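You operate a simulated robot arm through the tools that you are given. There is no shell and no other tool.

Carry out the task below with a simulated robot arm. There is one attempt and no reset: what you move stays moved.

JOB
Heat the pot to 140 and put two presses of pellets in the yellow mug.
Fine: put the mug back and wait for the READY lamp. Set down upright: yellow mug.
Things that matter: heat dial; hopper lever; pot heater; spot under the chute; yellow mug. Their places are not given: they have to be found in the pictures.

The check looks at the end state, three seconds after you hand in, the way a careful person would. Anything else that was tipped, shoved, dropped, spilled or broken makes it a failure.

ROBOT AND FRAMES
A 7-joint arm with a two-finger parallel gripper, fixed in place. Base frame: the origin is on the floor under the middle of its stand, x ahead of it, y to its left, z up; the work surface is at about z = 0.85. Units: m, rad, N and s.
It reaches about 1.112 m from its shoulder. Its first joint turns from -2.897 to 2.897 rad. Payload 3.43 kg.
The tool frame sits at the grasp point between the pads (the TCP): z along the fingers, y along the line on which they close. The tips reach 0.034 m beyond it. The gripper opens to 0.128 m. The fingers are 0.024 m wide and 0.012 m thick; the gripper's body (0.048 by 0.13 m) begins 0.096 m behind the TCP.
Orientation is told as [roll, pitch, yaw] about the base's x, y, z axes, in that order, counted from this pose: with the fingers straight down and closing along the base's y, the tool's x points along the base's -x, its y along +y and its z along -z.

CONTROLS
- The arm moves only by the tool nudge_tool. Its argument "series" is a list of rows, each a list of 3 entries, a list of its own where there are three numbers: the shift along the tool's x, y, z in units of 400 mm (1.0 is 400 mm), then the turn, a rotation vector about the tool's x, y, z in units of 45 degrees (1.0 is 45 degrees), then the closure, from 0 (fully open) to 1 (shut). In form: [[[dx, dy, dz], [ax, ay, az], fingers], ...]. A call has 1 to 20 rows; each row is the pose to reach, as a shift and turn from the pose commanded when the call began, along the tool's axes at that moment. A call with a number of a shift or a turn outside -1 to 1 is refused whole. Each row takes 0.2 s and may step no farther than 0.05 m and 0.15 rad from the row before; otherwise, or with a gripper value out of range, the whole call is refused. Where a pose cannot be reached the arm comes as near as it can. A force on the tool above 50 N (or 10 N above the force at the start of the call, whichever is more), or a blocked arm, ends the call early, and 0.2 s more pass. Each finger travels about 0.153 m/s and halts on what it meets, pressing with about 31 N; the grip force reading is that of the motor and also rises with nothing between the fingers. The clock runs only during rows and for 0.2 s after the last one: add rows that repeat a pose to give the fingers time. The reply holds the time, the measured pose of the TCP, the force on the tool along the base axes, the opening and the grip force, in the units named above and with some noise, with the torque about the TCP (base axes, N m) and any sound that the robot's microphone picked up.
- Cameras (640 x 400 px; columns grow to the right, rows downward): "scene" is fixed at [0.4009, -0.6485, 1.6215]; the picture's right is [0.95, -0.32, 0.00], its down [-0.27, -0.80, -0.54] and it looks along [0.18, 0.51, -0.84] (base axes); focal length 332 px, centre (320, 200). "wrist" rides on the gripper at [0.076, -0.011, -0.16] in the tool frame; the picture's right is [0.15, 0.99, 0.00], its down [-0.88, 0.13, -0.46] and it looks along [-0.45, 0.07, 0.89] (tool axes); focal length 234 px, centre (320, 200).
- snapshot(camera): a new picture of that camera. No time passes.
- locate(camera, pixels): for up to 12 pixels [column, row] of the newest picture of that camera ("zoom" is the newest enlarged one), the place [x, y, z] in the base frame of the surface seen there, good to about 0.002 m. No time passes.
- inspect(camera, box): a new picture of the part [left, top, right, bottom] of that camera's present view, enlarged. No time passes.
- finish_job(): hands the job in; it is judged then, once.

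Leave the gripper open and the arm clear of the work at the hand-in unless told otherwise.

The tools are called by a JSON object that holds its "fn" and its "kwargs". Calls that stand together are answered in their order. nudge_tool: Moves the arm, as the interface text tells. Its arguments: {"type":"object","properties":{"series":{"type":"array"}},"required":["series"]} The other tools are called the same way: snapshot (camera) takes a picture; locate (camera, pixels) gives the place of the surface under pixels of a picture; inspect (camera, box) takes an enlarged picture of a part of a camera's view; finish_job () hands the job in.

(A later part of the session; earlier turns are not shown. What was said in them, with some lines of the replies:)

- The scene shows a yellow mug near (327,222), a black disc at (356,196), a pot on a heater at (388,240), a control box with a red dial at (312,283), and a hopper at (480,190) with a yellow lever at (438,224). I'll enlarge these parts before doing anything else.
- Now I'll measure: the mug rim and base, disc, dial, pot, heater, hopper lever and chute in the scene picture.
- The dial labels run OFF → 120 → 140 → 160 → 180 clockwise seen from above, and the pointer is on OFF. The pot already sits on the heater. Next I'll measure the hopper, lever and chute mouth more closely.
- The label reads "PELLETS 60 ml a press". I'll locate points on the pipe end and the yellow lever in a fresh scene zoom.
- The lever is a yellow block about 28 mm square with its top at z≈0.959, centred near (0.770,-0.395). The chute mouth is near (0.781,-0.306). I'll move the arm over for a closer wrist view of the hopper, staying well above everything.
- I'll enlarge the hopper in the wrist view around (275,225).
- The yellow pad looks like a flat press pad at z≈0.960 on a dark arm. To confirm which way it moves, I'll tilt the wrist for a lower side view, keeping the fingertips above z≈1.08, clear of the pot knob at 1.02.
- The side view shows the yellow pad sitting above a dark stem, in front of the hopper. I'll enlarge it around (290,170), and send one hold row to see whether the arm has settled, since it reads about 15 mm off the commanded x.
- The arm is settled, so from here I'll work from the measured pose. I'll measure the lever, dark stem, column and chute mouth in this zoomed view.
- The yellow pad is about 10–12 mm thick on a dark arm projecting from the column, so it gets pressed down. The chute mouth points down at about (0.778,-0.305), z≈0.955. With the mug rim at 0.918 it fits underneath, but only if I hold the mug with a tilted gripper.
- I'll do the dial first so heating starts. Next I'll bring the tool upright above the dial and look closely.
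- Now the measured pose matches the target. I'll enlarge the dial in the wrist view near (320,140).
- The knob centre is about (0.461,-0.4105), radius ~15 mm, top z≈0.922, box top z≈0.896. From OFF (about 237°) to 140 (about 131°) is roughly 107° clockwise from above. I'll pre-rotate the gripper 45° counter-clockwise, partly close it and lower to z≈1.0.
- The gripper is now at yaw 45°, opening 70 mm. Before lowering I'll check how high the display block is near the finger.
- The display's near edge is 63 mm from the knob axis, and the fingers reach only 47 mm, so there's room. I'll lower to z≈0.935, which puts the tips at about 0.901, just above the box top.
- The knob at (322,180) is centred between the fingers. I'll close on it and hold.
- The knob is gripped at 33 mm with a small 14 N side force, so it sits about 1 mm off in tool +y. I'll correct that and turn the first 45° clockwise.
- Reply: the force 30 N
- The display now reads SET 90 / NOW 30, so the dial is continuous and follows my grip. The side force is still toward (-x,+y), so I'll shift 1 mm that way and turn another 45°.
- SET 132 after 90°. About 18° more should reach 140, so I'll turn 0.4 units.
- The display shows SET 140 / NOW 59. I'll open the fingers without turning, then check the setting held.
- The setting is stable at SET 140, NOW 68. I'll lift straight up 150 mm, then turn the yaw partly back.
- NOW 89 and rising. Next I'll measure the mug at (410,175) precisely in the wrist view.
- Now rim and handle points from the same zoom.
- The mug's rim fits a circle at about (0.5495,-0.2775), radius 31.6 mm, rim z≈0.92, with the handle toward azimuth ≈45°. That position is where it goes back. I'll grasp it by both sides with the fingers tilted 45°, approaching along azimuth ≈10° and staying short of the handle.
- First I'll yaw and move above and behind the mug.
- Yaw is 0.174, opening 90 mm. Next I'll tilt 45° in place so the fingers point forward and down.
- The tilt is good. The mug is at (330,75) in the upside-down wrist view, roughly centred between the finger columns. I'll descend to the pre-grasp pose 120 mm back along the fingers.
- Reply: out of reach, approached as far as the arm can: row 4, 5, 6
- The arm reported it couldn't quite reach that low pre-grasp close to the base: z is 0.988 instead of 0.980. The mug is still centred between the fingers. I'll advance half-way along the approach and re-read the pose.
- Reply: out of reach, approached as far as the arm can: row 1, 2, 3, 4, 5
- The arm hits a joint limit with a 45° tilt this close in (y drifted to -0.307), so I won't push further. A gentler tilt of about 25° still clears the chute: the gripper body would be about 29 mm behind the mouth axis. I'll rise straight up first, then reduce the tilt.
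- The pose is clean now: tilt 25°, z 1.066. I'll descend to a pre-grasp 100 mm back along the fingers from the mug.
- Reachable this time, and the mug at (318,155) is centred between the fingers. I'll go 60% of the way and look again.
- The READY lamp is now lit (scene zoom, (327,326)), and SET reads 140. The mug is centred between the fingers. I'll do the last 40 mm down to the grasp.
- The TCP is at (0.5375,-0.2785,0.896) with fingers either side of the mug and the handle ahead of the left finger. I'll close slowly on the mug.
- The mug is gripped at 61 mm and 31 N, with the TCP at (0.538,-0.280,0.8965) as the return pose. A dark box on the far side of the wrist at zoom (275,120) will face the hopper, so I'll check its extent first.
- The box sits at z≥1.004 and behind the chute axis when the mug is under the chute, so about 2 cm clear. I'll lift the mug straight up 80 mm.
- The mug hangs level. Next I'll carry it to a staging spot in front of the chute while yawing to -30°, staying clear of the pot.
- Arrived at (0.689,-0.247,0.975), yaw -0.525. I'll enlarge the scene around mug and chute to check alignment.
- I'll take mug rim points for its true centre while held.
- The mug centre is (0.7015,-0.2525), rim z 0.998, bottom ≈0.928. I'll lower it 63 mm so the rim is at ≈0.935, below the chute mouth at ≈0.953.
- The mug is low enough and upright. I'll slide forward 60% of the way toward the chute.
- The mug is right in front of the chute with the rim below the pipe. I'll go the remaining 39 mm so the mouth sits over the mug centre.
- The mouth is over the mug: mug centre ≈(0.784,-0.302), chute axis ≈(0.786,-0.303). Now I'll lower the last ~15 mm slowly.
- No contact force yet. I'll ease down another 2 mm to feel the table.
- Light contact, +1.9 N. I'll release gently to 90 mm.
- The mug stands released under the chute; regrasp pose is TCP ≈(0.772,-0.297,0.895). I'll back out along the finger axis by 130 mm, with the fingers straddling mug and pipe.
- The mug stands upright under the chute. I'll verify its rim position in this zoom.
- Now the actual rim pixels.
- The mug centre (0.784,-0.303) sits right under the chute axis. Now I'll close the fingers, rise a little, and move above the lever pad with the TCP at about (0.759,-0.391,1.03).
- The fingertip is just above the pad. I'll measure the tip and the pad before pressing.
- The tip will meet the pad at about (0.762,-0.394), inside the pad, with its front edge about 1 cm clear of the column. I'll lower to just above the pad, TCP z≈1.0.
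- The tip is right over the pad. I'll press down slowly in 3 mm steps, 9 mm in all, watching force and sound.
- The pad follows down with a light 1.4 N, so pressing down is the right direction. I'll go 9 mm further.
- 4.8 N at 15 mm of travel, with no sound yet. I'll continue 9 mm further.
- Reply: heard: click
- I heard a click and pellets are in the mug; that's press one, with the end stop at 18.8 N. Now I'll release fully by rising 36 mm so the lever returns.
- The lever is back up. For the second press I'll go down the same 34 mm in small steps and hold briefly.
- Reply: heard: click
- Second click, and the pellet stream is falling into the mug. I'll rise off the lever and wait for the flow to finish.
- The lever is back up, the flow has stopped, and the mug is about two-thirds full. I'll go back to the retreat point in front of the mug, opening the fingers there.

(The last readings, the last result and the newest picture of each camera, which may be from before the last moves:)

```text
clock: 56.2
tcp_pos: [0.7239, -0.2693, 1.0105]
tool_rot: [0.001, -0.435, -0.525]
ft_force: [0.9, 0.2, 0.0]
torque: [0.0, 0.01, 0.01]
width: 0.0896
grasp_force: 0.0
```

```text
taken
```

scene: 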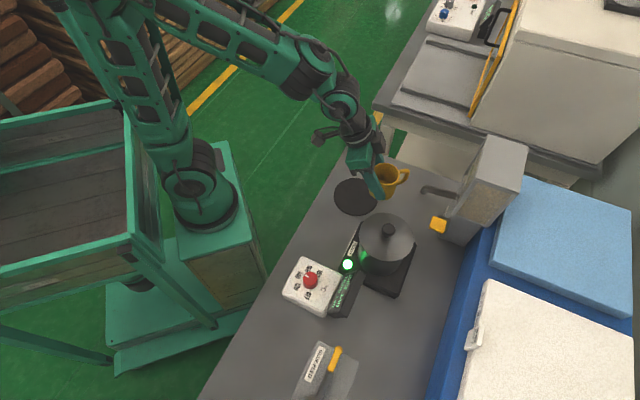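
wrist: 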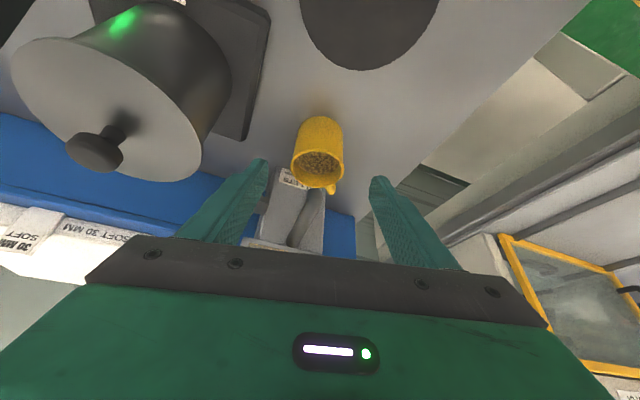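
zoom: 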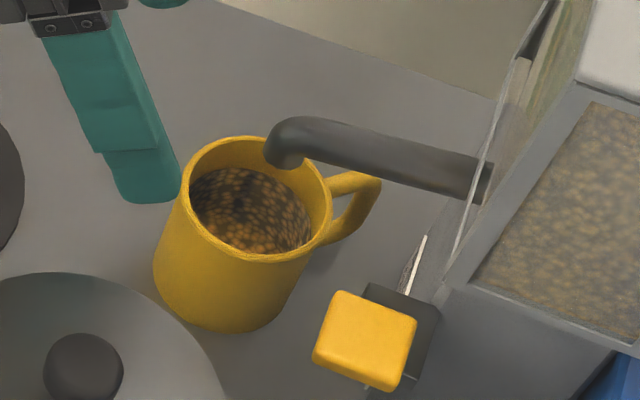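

The mug hasn't moved and no pellets have spilled. I'll advance most of the way along the finger axis.

{"fn": "nudge_tool", "kwargs": {"series": [[[-0.001, 0, 0.06], [0, 0, 0], 0.3], [[-0.002, 0, 0.12], [0, 0, 0], 0.3], [[-0.003, 0, 0.18], [0, 0, 0], 0.3], [[-0.0035, 0, 0.23], [0, 0, 0], 0.3], [[-0.0035, 0, 0.23], [0, 0, 0], 0.3]]}}

{"fn": "snapshot", "kwargs": {"camera": "wrist"}}

{"fn": "inspect", "kwargs": {"camera": "scene", "box": [380, 150, 480, 235]}}

```text
clock: 57.4
tcp_pos: [0.7588, -0.2881, 0.928]
tool_rot: [0.002, -0.437, -0.525]
ft_force: [0.3, -0.4, 0.5]
torque: [0.02, 0.0, 0.0]
width: 0.0896
grasp_force: 0.0
```

```text
taken
```

wrist: 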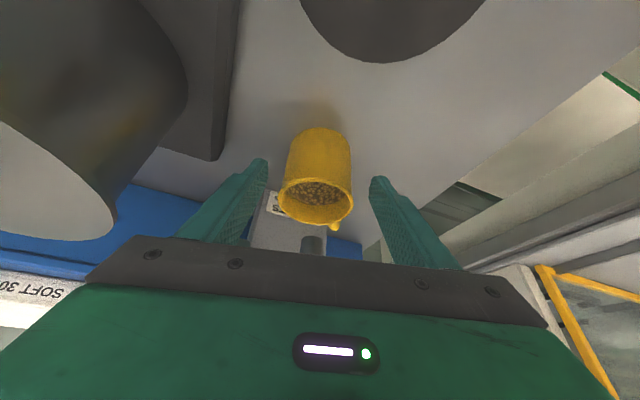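

```text
4.71 times, centred on (430, 192) of scene
```

zoom: 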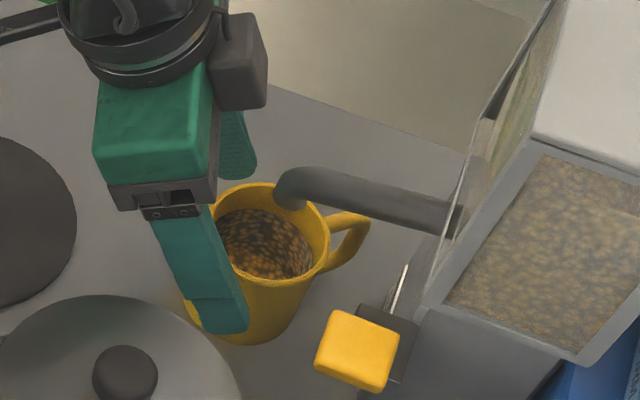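

Aligned. Now the last 36 mm to the regrasp pose.

{"fn": "nudge_tool", "kwargs": {"series": [[[-0.001, -0.001, 0.035], [0, 0, 0], 0.3], [[-0.0017, -0.002, 0.07], [0, 0, 0], 0.3], [[-0.0017, -0.0027, 0.0905], [0, 0, 0], 0.3], [[-0.0017, -0.0027, 0.0905], [0, 0, 0], 0.3], [[-0.0017, -0.0027, 0.0905], [0, 0, 0], 0.3]]}}

{"fn": "snapshot", "kwargs": {"camera": "wrist"}}

```text
clock: 58.6
tcp_pos: [0.7729, -0.2967, 0.8959]
tool_rot: [0.001, -0.437, -0.522]
ft_force: [-1.1, -0.2, -0.7]
torque: [0.02, -0.03, 0.01]
width: 0.0895
grasp_force: 0.1
```

```text
taken
```

wrist: 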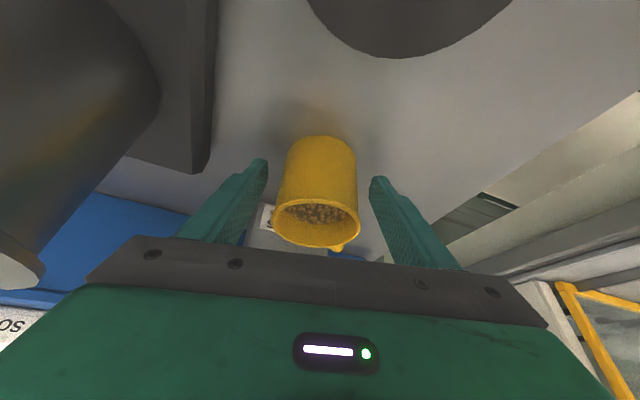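

The fingers straddle the mug at the same relative place as before. I'll close gently.

{"fn": "nudge_tool", "kwargs": {"series": [[[0, 0, 0], [0, 0, 0], 0.4], [[0, 0, 0], [0, 0, 0], 0.46], [[0, 0, 0], [0, 0, 0], 0.5], [[0, 0, 0], [0, 0, 0], 0.54], [[0, 0, 0], [0, 0, 0], 0.6], [[0, 0, 0], [0, 0, 0], 0.64], [[0, 0, 0], [0, 0, 0], 0.64]]}}

{"fn": "snapshot", "kwargs": {"camera": "wrist"}}

{"fn": "inspect", "kwargs": {"camera": "scene", "box": [380, 150, 480, 235]}}

```text
clock: 60.2
tcp_pos: [0.7723, -0.297, 0.8951]
tool_rot: [-0.001, -0.437, -0.525]
ft_force: [-0.1, 0.5, 0.9]
torque: [0.08, 0.0, 0.03]
width: 0.0597
grasp_force: 30.8
```

```text
taken
```

wrist: 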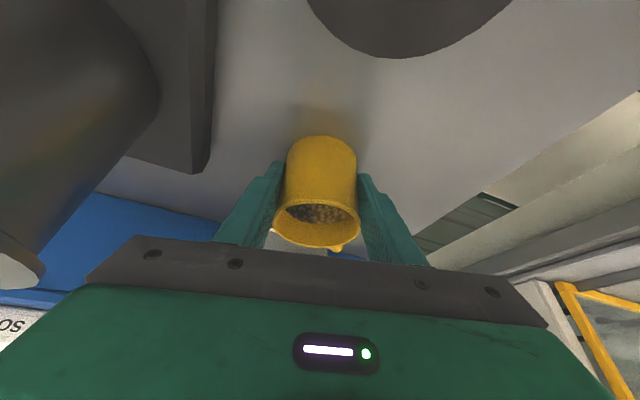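

```text
4.71 times, centred on (430, 192) of scene
```

zoom: 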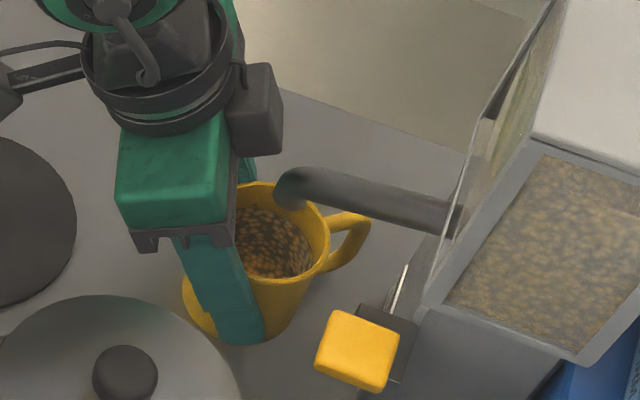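

Gripped firmly at 60 mm. I'll lift 13 mm slowly, keeping the rim below the chute mouth.

{"fn": "nudge_tool", "kwargs": {"series": [[[-0.0034, 0, -0.0074], [0, 0, 0], 0.64], [[-0.0069, 0, -0.0147], [0, 0, 0], 0.64], [[-0.0103, 0, -0.0221], [0, 0, 0], 0.64], [[-0.0138, 0, -0.0295], [0, 0, 0], 0.64], [[-0.0138, 0, -0.0295], [0, 0, 0], 0.64]]}}

{"fn": "inspect", "kwargs": {"camera": "scene", "box": [380, 150, 480, 235]}}

{"fn": "snapshot", "kwargs": {"camera": "wrist"}}

```text
clock: 61.4
tcp_pos: [0.7732, -0.2968, 0.9095]
tool_rot: [0.0, -0.436, -0.524]
ft_force: [-0.8, -0.2, -1.3]
torque: [-0.02, 0.05, -0.01]
width: 0.0593
grasp_force: 31.5
```

```text
4.71 times, centred on (430, 192) of scene
```

zoom: 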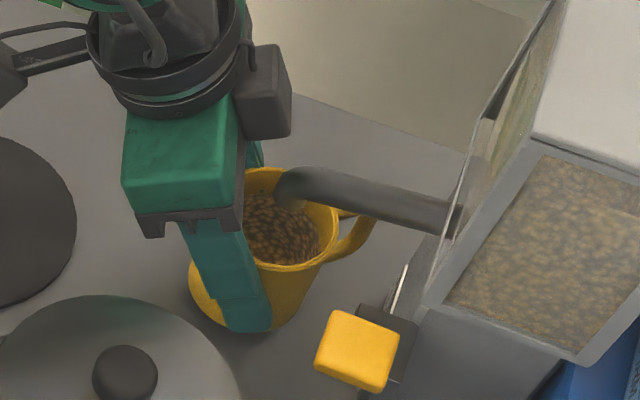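

```text
taken
```

wrist: 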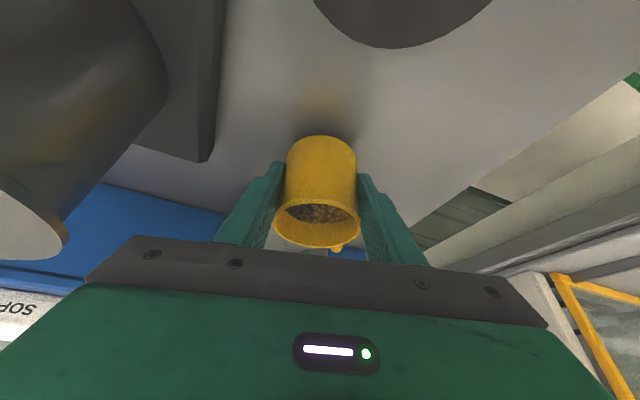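

The mug lifted cleanly. I'll slide it back out from under the chute smoothly to the staging spot.

{"fn": "nudge_tool", "kwargs": {"series": [[[0.011, 0, -0.0051], [0, 0, 0], 0.64], [[0.033, 0, -0.0154], [0, 0, 0], 0.64], [[0.066, 0, -0.0308], [0, 0, 0], 0.64], [[0.099, 0, -0.0462], [0, 0, 0], 0.64], [[0.132, 0, -0.0616], [0, 0, 0], 0.64], [[0.165, 0, -0.077], [0, 0, 0], 0.64], [[0.195, 0, -0.091], [0, 0, 0], 0.64], [[0.213, 0, -0.0994], [0, 0, 0], 0.64], [[0.22, 0, -0.1027], [0, 0, 0], 0.64], [[0.22, 0, -0.1027], [0, 0, 0], 0.64]]}}

{"fn": "inspect", "kwargs": {"camera": "scene", "box": [350, 140, 480, 240]}}

```text
clock: 63.6
tcp_pos: [0.6892, -0.2478, 0.9085]
tool_rot: [0.001, -0.436, -0.526]
ft_force: [-0.2, -0.4, -0.6]
torque: [0.0, 0.04, 0.01]
width: 0.0593
grasp_force: 31.2
```

```text
4.00 times, centred on (415, 190) of scene
```

zoom: 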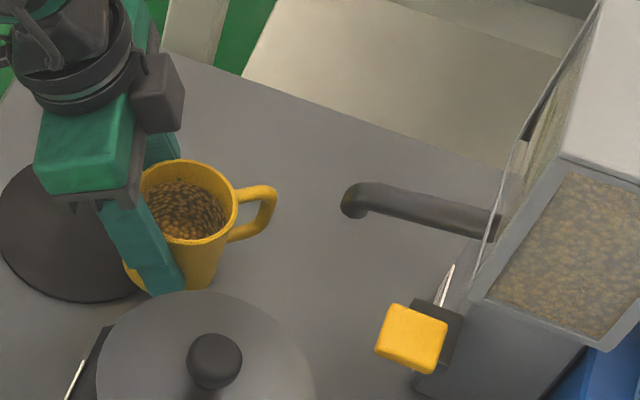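

The table under the chute is clean. I'll lift 69 mm for the carry back.

{"fn": "nudge_tool", "kwargs": {"series": [[[-0.0073, 0, -0.0156], [0, 0, 0], 0.64], [[-0.0219, 0, -0.0469], [0, 0, 0], 0.64], [[-0.0365, 0, -0.0782], [0, 0, 0], 0.64], [[-0.0511, 0, -0.1094], [0, 0, 0], 0.64], [[-0.0657, 0, -0.1407], [0, 0, 0], 0.64], [[-0.073, 0, -0.1563], [0, 0, 0], 0.64], [[-0.073, 0, -0.1563], [0, 0, 0], 0.64]]}}

```text
clock: 65.2
tcp_pos: [0.6897, -0.2486, 0.978]
tool_rot: [0.0, -0.436, -0.524]
ft_force: [0.5, -0.5, -1.3]
torque: [0.01, 0.01, -0.03]
width: 0.059
grasp_force: 31.3
```

Held steady. Now I'll carry it back toward its original spot, yawing back to +0.171, smoothly and at height.

{"fn": "nudge_tool", "kwargs": {"series": [[[0.0106, -0.0104, -0.0049], [-0.0149, 0, -0.0321], 0.64], [[0.0318, -0.0311, -0.0148], [-0.0448, 0, -0.0963], 0.64], [[0.0636, -0.0621, -0.0296], [-0.0897, 0, -0.1925], 0.64], [[0.0981, -0.0958, -0.0457], [-0.1383, 0, -0.2968], 0.64], [[0.1326, -0.1294, -0.0618], [-0.1869, 0, -0.4011], 0.64], [[0.1671, -0.163, -0.0778], [-0.2354, 0, -0.5053], 0.64], [[0.2016, -0.1967, -0.0939], [-0.284, 0, -0.6096], 0.64], [[0.2334, -0.2277, -0.1087], [-0.3289, 0, -0.7058], 0.64], [[0.2546, -0.2484, -0.1186], [-0.3588, 0, -0.77], 0.64], [[0.2652, -0.2588, -0.1235], [-0.3737, 0, -0.8021], 0.64], [[0.2652, -0.2588, -0.1235], [-0.3737, 0, -0.8021], 0.64]]}}

{"fn": "inspect", "kwargs": {"camera": "scene", "box": [260, 150, 430, 290]}}

{"fn": "snapshot", "kwargs": {"camera": "wrist"}}

```text
clock: 67.6
tcp_pos: [0.5356, -0.2796, 0.9777]
tool_rot: [0.0, -0.436, 0.17]
ft_force: [0.1, 0.1, -1.1]
torque: [-0.01, -0.01, -0.02]
width: 0.0587
grasp_force: 30.8
```

```text
2.86 times, centred on (345, 220) of scene
```

zoom: 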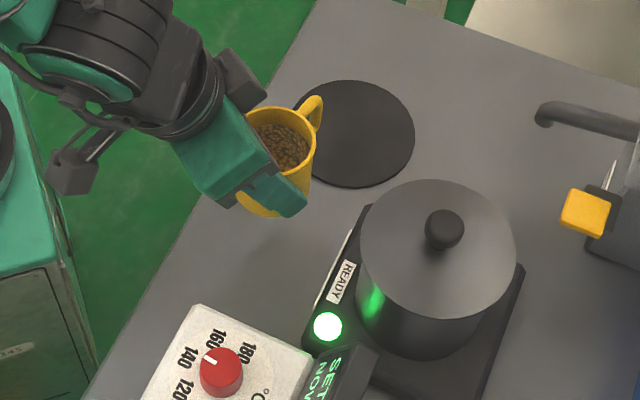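

```text
taken
```

wrist: 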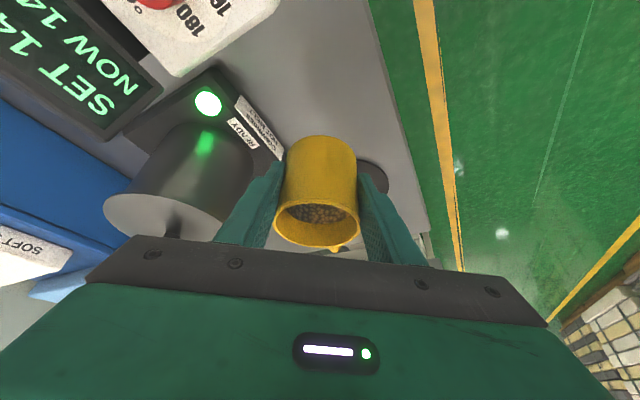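

The READY lamp is still lit. The finger opening has crept from 59.7 to 58.7 mm, so I'll check the mug isn't slipping by measuring its rim.

{"fn": "inspect", "kwargs": {"camera": "scene", "box": [310, 170, 380, 230]}}

{"fn": "locate", "kwargs": {"camera": "zoom", "pixels": [[205, 80], [190, 60], [160, 48], [120, 45], [95, 50], [200, 100], [185, 125], [165, 140], [130, 85], [235, 50], [180, 180], [150, 220]]}}

```text
6.67 times, centred on (345, 200) of scene
```

zoom: 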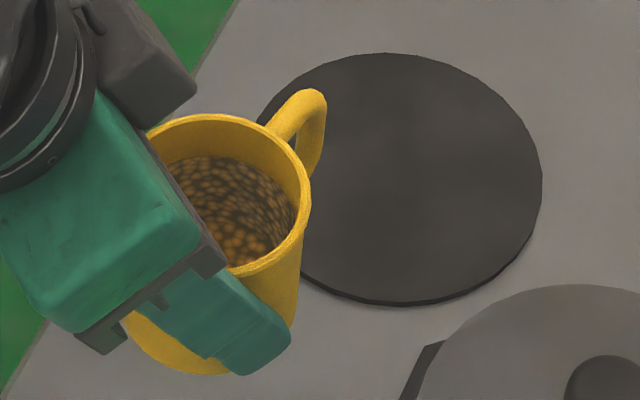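

```text
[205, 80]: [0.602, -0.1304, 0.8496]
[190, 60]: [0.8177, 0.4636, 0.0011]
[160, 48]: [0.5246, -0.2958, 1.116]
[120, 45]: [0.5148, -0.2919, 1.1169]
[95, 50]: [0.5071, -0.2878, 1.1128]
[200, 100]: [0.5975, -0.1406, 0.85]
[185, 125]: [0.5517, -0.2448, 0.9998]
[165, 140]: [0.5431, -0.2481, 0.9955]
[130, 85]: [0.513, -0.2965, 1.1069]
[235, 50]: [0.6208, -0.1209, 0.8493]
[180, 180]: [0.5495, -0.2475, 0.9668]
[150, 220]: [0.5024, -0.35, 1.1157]
```

Now the actual rim pixels in this zoom.

{"fn": "locate", "kwargs": {"camera": "zoom", "pixels": [[307, 195], [298, 230], [272, 258], [240, 271], [300, 165], [275, 138], [245, 122], [210, 117], [170, 122], [320, 100], [285, 330], [200, 365]]}}

```text
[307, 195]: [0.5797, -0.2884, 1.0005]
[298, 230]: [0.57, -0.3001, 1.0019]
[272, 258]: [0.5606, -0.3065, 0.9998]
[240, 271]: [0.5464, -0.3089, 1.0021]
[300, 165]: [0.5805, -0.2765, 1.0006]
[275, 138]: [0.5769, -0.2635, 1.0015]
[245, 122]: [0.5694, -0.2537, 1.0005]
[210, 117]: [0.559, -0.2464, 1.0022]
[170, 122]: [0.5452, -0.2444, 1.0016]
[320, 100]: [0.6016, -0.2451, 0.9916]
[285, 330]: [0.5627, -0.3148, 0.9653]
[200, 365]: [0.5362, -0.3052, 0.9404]
```

Rim z 1.0015, so no meaningful slip, and the mug centre (0.549,-0.277) is over its original spot (0.5495,-0.2775). I'll lower it 80 mm, slowing at the end.

{"fn": "nudge_tool", "kwargs": {"series": [[[0.0042, 0, 0.0091], [0, 0, 0], 0.64], [[0.0148, 0, 0.0317], [0, 0, 0], 0.64], [[0.0275, 0, 0.0589], [0, 0, 0], 0.64], [[0.0401, 0, 0.0861], [0, 0, 0], 0.64], [[0.0528, 0, 0.1133], [0, 0, 0], 0.64], [[0.0655, 0, 0.1405], [0, 0, 0], 0.64], [[0.076, 0, 0.1631], [0, 0, 0], 0.64], [[0.0823, 0, 0.1767], [0, 0, 0], 0.64], [[0.085, 0, 0.1824], [0, 0, 0], 0.64], [[0.085, 0, 0.1824], [0, 0, 0], 0.64]]}}

{"fn": "inspect", "kwargs": {"camera": "scene", "box": [270, 170, 390, 270]}}

```text
clock: 69.8
tcp_pos: [0.5349, -0.28, 0.8977]
tool_rot: [0.0, -0.438, 0.17]
ft_force: [-0.5, 0.4, -1.7]
torque: [-0.01, 0.04, 0.0]
width: 0.0588
grasp_force: 31.4
```

```text
4.00 times, centred on (330, 220) of scene
```

zoom: 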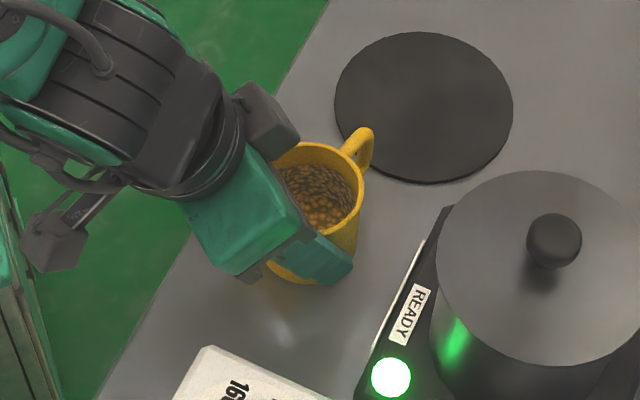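

It's almost on the table. The handle looks turned a few degrees from before, so I'll measure it before letting go.

{"fn": "inspect", "kwargs": {"camera": "scene", "box": [310, 180, 370, 250]}}

{"fn": "locate", "kwargs": {"camera": "zoom", "pixels": [[268, 95], [285, 90], [290, 130], [255, 125], [275, 150], [225, 145], [290, 105], [280, 205], [260, 250], [235, 272], [245, 165], [275, 182]]}}

```text
5.71 times, centred on (340, 215) of scene
```

zoom: 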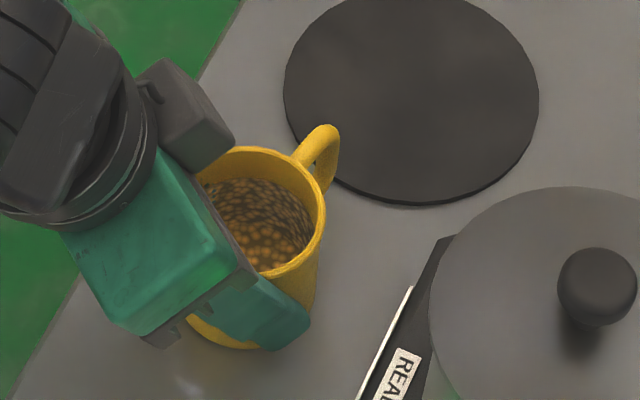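

```text
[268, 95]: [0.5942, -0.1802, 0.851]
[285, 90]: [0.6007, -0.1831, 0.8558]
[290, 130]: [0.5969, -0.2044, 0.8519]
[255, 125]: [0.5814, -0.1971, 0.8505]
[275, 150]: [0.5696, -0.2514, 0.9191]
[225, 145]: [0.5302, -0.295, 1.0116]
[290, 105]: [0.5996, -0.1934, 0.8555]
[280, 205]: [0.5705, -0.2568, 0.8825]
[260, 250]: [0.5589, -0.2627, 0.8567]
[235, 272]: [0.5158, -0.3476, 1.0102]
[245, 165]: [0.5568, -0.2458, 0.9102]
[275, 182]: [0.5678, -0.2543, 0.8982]
```

I'll take points on the handle itself.

{"fn": "locate", "kwargs": {"camera": "zoom", "pixels": [[300, 155], [312, 142], [325, 130], [333, 130], [330, 150], [325, 175], [322, 210], [318, 240], [295, 265], [265, 276], [270, 152], [240, 149]]}}

```text
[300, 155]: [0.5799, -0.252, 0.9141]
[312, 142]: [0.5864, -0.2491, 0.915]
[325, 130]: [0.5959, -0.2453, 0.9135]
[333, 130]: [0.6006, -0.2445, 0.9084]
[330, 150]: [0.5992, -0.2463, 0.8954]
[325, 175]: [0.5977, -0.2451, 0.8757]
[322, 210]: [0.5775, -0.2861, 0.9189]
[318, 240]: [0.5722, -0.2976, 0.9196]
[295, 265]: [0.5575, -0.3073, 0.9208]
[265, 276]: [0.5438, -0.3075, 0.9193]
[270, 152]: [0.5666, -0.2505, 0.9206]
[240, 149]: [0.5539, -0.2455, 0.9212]
```

The handle is at about 34° versus 44° originally. The mug is still just off the table, so I'll yaw back 10° and trim about 3 mm to restore its original placement.

{"fn": "nudge_tool", "kwargs": {"series": [[[-0.001, -0.0022, 0.0005], [-0.0235, 0, -0.0504], 0.64], [[-0.002, -0.0045, 0.0009], [-0.0469, 0, -0.1007], 0.64], [[-0.0029, -0.0067, 0.0014], [-0.0704, 0, -0.1511], 0.64], [[-0.0039, -0.0089, 0.0018], [-0.0938, 0, -0.2014], 0.64], [[-0.0039, -0.0089, 0.0018], [-0.0938, 0, -0.2014], 0.64]]}}

{"fn": "inspect", "kwargs": {"camera": "scene", "box": [310, 180, 370, 250]}}

{"fn": "snapshot", "kwargs": {"camera": "wrist"}}

```text
clock: 71.0
tcp_pos: [0.5372, -0.2823, 0.8977]
tool_rot: [0.001, -0.438, 0.345]
ft_force: [0.4, 0.1, -0.9]
torque: [-0.03, 0.05, 0.02]
width: 0.0587
grasp_force: 31.0
```

```text
5.71 times, centred on (340, 215) of scene
```

zoom: 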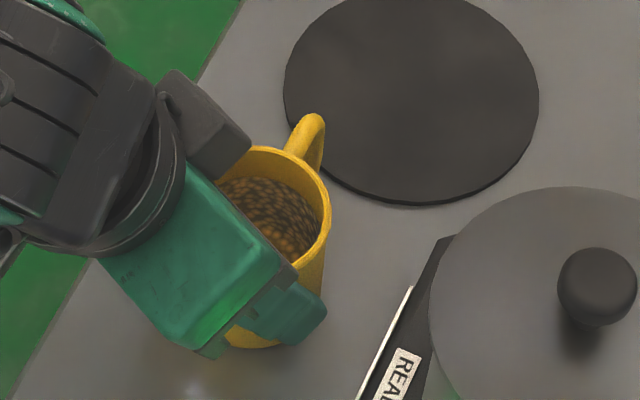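

```text
taken
```

wrist: 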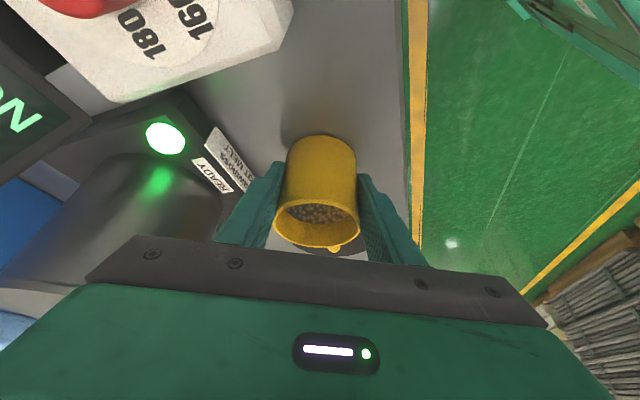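

Good. I'll ease down 3 mm in 1 mm steps to feel the table.

{"fn": "nudge_tool", "kwargs": {"series": [[[0.0011, 0, 0.0023], [0, 0, 0], 0.64], [[0.0021, 0, 0.0045], [0, 0, 0], 0.64], [[0.0032, 0, 0.0068], [0, 0, 0], 0.64], [[0.0032, 0, 0.0068], [0, 0, 0], 0.64]]}}

```text
clock: 72.0
tcp_pos: [0.5384, -0.283, 0.8948]
tool_rot: [-0.001, -0.44, 0.347]
ft_force: [-2.3, 0.4, 22.0]
torque: [0.36, 0.0, 0.07]
width: 0.0586
grasp_force: 30.9
```

Firm contact at 22 N. I'll back off about 1 mm to unload it before releasing.

{"fn": "nudge_tool", "kwargs": {"series": [[[-0.0008, 0, -0.0018], [0, 0, 0], 0.64], [[-0.0013, 0, -0.0028], [0, 0, 0], 0.64], [[-0.0013, 0, -0.0028], [0, 0, 0], 0.64]]}}

```text
clock: 72.8
tcp_pos: [0.5367, -0.2823, 0.8957]
tool_rot: [0.001, -0.436, 0.346]
ft_force: [-0.5, -0.7, -2.0]
torque: [-0.01, 0.04, 0.01]
width: 0.0585
grasp_force: 31.2
```

Now it hangs a hair above the table (-2 N). I'll lower 0.6 mm and release gently.

{"fn": "nudge_tool", "kwargs": {"series": [[[0.0003, 0, 0.0007], [0, 0, 0], 0.64], [[0.0006, 0, 0.0014], [0, 0, 0], 0.64], [[0.0006, 0, 0.0014], [0, 0, 0], 0.64]]}}

```text
clock: 73.6
tcp_pos: [0.5369, -0.2821, 0.8961]
tool_rot: [0.0, -0.437, 0.347]
ft_force: [-0.4, -0.2, -0.6]
torque: [-0.04, 0.04, -0.01]
width: 0.0584
grasp_force: 30.9
```

The load is near zero, so the mug is practically resting. I'll open the fingers gently.

{"fn": "nudge_tool", "kwargs": {"series": [[[0, 0, 0], [0, 0, 0], 0.54], [[0, 0, 0], [0, 0, 0], 0.5], [[0, 0, 0], [0, 0, 0], 0.44], [[0, 0, 0], [0, 0, 0], 0.36], [[0, 0, 0], [0, 0, 0], 0.33], [[0, 0, 0], [0, 0, 0], 0.33]]}}

{"fn": "snapshot", "kwargs": {"camera": "wrist"}}

{"fn": "inspect", "kwargs": {"camera": "scene", "box": [270, 170, 390, 270]}}

```text
clock: 75.0
tcp_pos: [0.5382, -0.2824, 0.8955]
tool_rot: [0.0, -0.437, 0.344]
ft_force: [-0.5, -0.3, -0.6]
torque: [-0.01, -0.02, 0.02]
width: 0.0859
grasp_force: 0.0
```

```text
taken
```

wrist: 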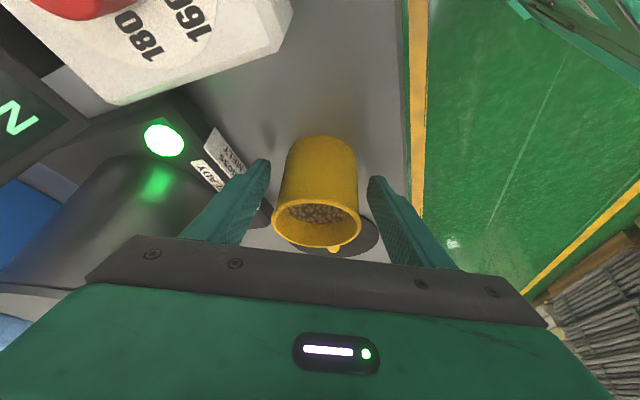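

```text
4.00 times, centred on (330, 220) of scene
```

zoom: 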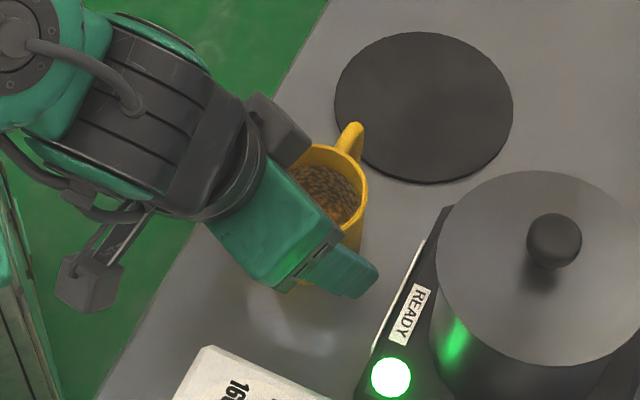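

The mug is released and upright. I'll retreat back along the finger axis 140 mm.

{"fn": "nudge_tool", "kwargs": {"series": [[[0, 0, -0.04], [0, 0, 0], 0.33], [[0, 0, -0.1], [0, 0, 0], 0.33], [[0, 0, -0.18], [0, 0, 0], 0.33], [[0, 0, -0.26], [0, 0, 0], 0.33], [[0, 0, -0.35], [0, 0, 0], 0.33], [[0, 0, -0.35], [0, 0, 0], 0.33]]}}

{"fn": "snapshot", "kwargs": {"camera": "wrist"}}

{"fn": "snapshot", "kwargs": {"camera": "scene"}}

```text
clock: 76.4
tcp_pos: [0.4819, -0.3028, 1.0233]
tool_rot: [0.0, -0.436, 0.345]
ft_force: [-0.4, -0.8, -0.7]
torque: [0.02, 0.02, -0.02]
width: 0.0857
grasp_force: 0.0
```

```text
taken
```

wrist: 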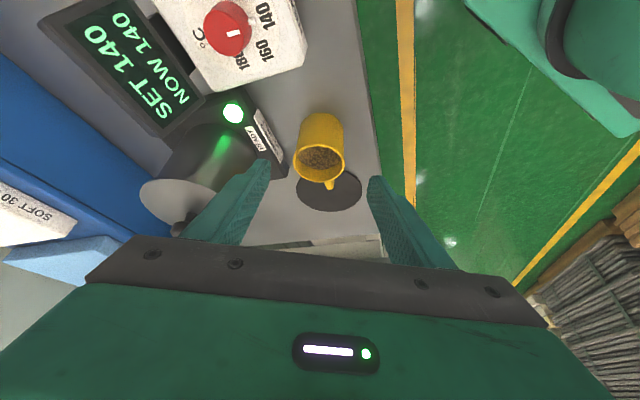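

```text
taken
```

scene: 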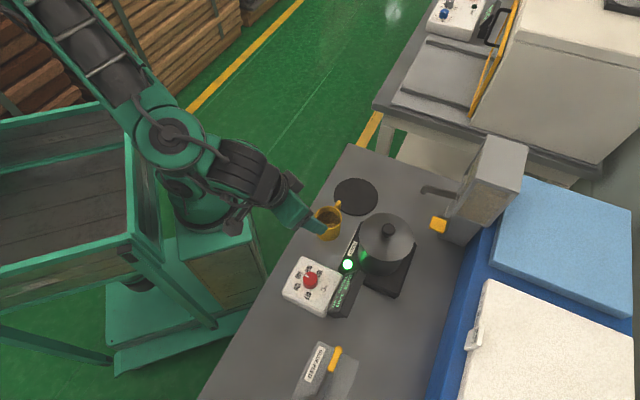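

SET 140 / NOW 140, READY lit, mug upright with its pellets. I'll raise the arm well clear and open the gripper fully.

{"fn": "nudge_tool", "kwargs": {"series": [[[-0.0422, 0, -0.0906], [0, 0, 0], 0.3], [[-0.0845, 0, -0.1813], [0, 0, 0], 0.2], [[-0.1267, 0, -0.2719], [0, 0, 0], 0.1], [[-0.169, 0, -0.3626], [0, 0, 0], 0], [[-0.2112, 0, -0.4532], [0, 0, 0], 0], [[-0.2112, 0, -0.4532], [0, 0.1389, 0], 0], [[-0.2112, 0, -0.4532], [0, 0.2778, 0], 0], [[-0.2112, 0, -0.4532], [0, 0.4167, 0], 0], [[-0.2112, 0, -0.4532], [0, 0.5556, 0], 0], [[-0.2112, 0, -0.4532], [0, 0.5556, 0], 0]]}}

{"fn": "inspect", "kwargs": {"camera": "scene", "box": [270, 160, 430, 330]}}

{"fn": "snapshot", "kwargs": {"camera": "scene"}}

{"fn": "snapshot", "kwargs": {"camera": "wrist"}}

```text
clock: 78.6
tcp_pos: [0.4808, -0.3021, 1.2218]
tool_rot: [0.0, 0.0, 0.345]
ft_force: [-1.2, 0.7, -0.1]
torque: [-0.01, -0.01, 0.02]
width: 0.1281
grasp_force: 0.0
```

```text
2.35 times, centred on (350, 245) of scene
```

zoom: 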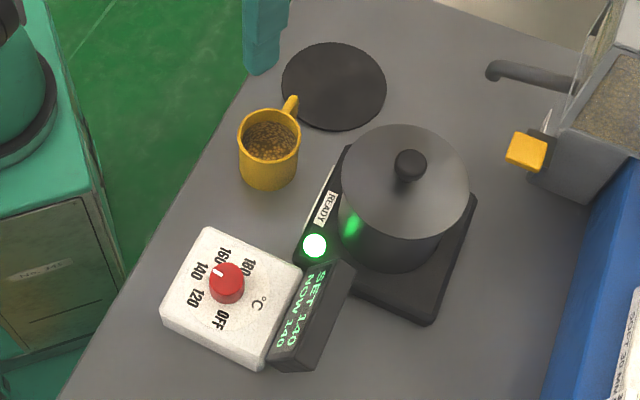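

```text
taken
```

scene: 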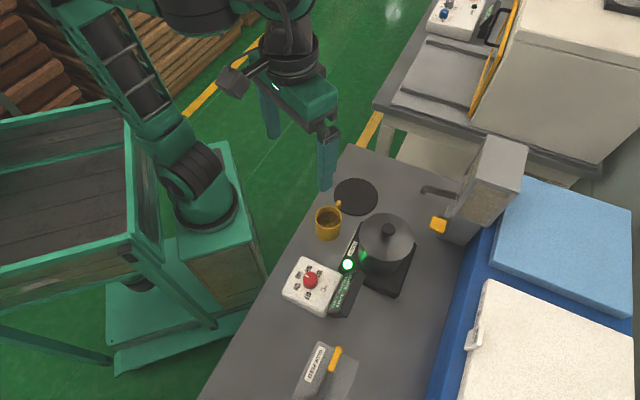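

```text
taken
```

wrist: 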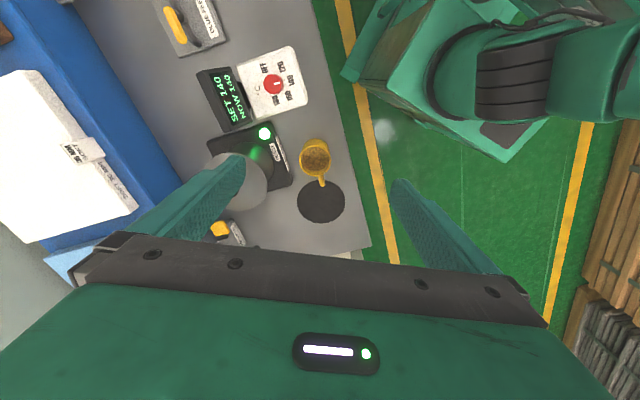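

The mug is back within a pixel or two of its original place, and SET 140 / NOW 140 and READY are lit. One last close check of the chute area and mug for stray pellets.

{"fn": "inspect", "kwargs": {"camera": "scene", "box": [390, 150, 500, 250]}}

{"fn": "inspect", "kwargs": {"camera": "scene", "box": [300, 180, 380, 250]}}

{"fn": "inspect", "kwargs": {"camera": "wrist", "box": [190, 40, 370, 230]}}

```text
4.00 times, centred on (445, 200) of scene
```

zoom: 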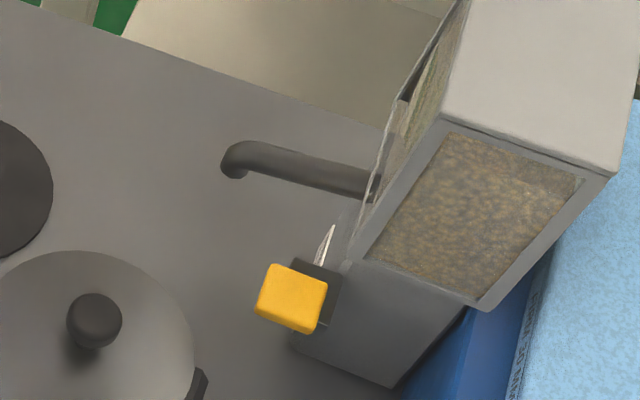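

```text
5.71 times, centred on (340, 215) of scene
```

zoom: 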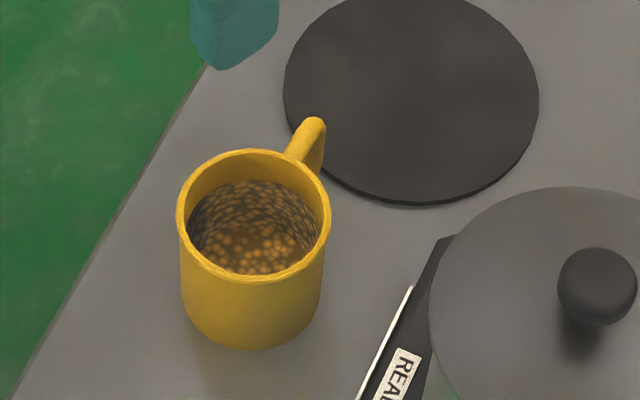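

```text
2.11 times, centred on (280, 135) of wrist
```

zoom: 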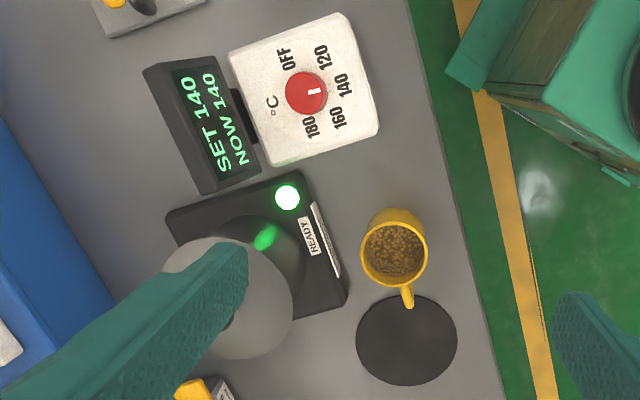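

Everything checks out in the pictures:
- The display reads SET 140 / NOW 140 and the READY lamp is lit.
- The mug stands upright on its original spot with two presses of pellets.
- The lever is back up, there are no spilled pellets, and nothing else has moved.
- The gripper is open and the arm is well clear.

I'm handing the job in.

{"fn": "finish_job", "kwargs": {}}

```text
The job is handed in.
```

The job is done and handed in; I haven't seen the check's result. My last pictures before the hand-in showed:

- **Pot:** the dial is set to 140, the display reads SET 140 / NOW 140, and the READY lamp is lit.
- **Pellets:** I pressed the hopper lever twice. Each press clicked, and pellets went into the mug both times. The lever is back up, and there are no stray pellets on the table.
- **Mug:** it is upright on its original spot, to within about a pixel or two in the scene picture. I took "put back" to mean that spot. I also turned it about 10° before setting it down, so the handle points the way it did at the start.
- **Arm:** the gripper is open and well above the table.

When I first set the mug down at the end, it pressed on the table with about 22 N. I backed off before letting go, and it stayed upright and nothing spilled.
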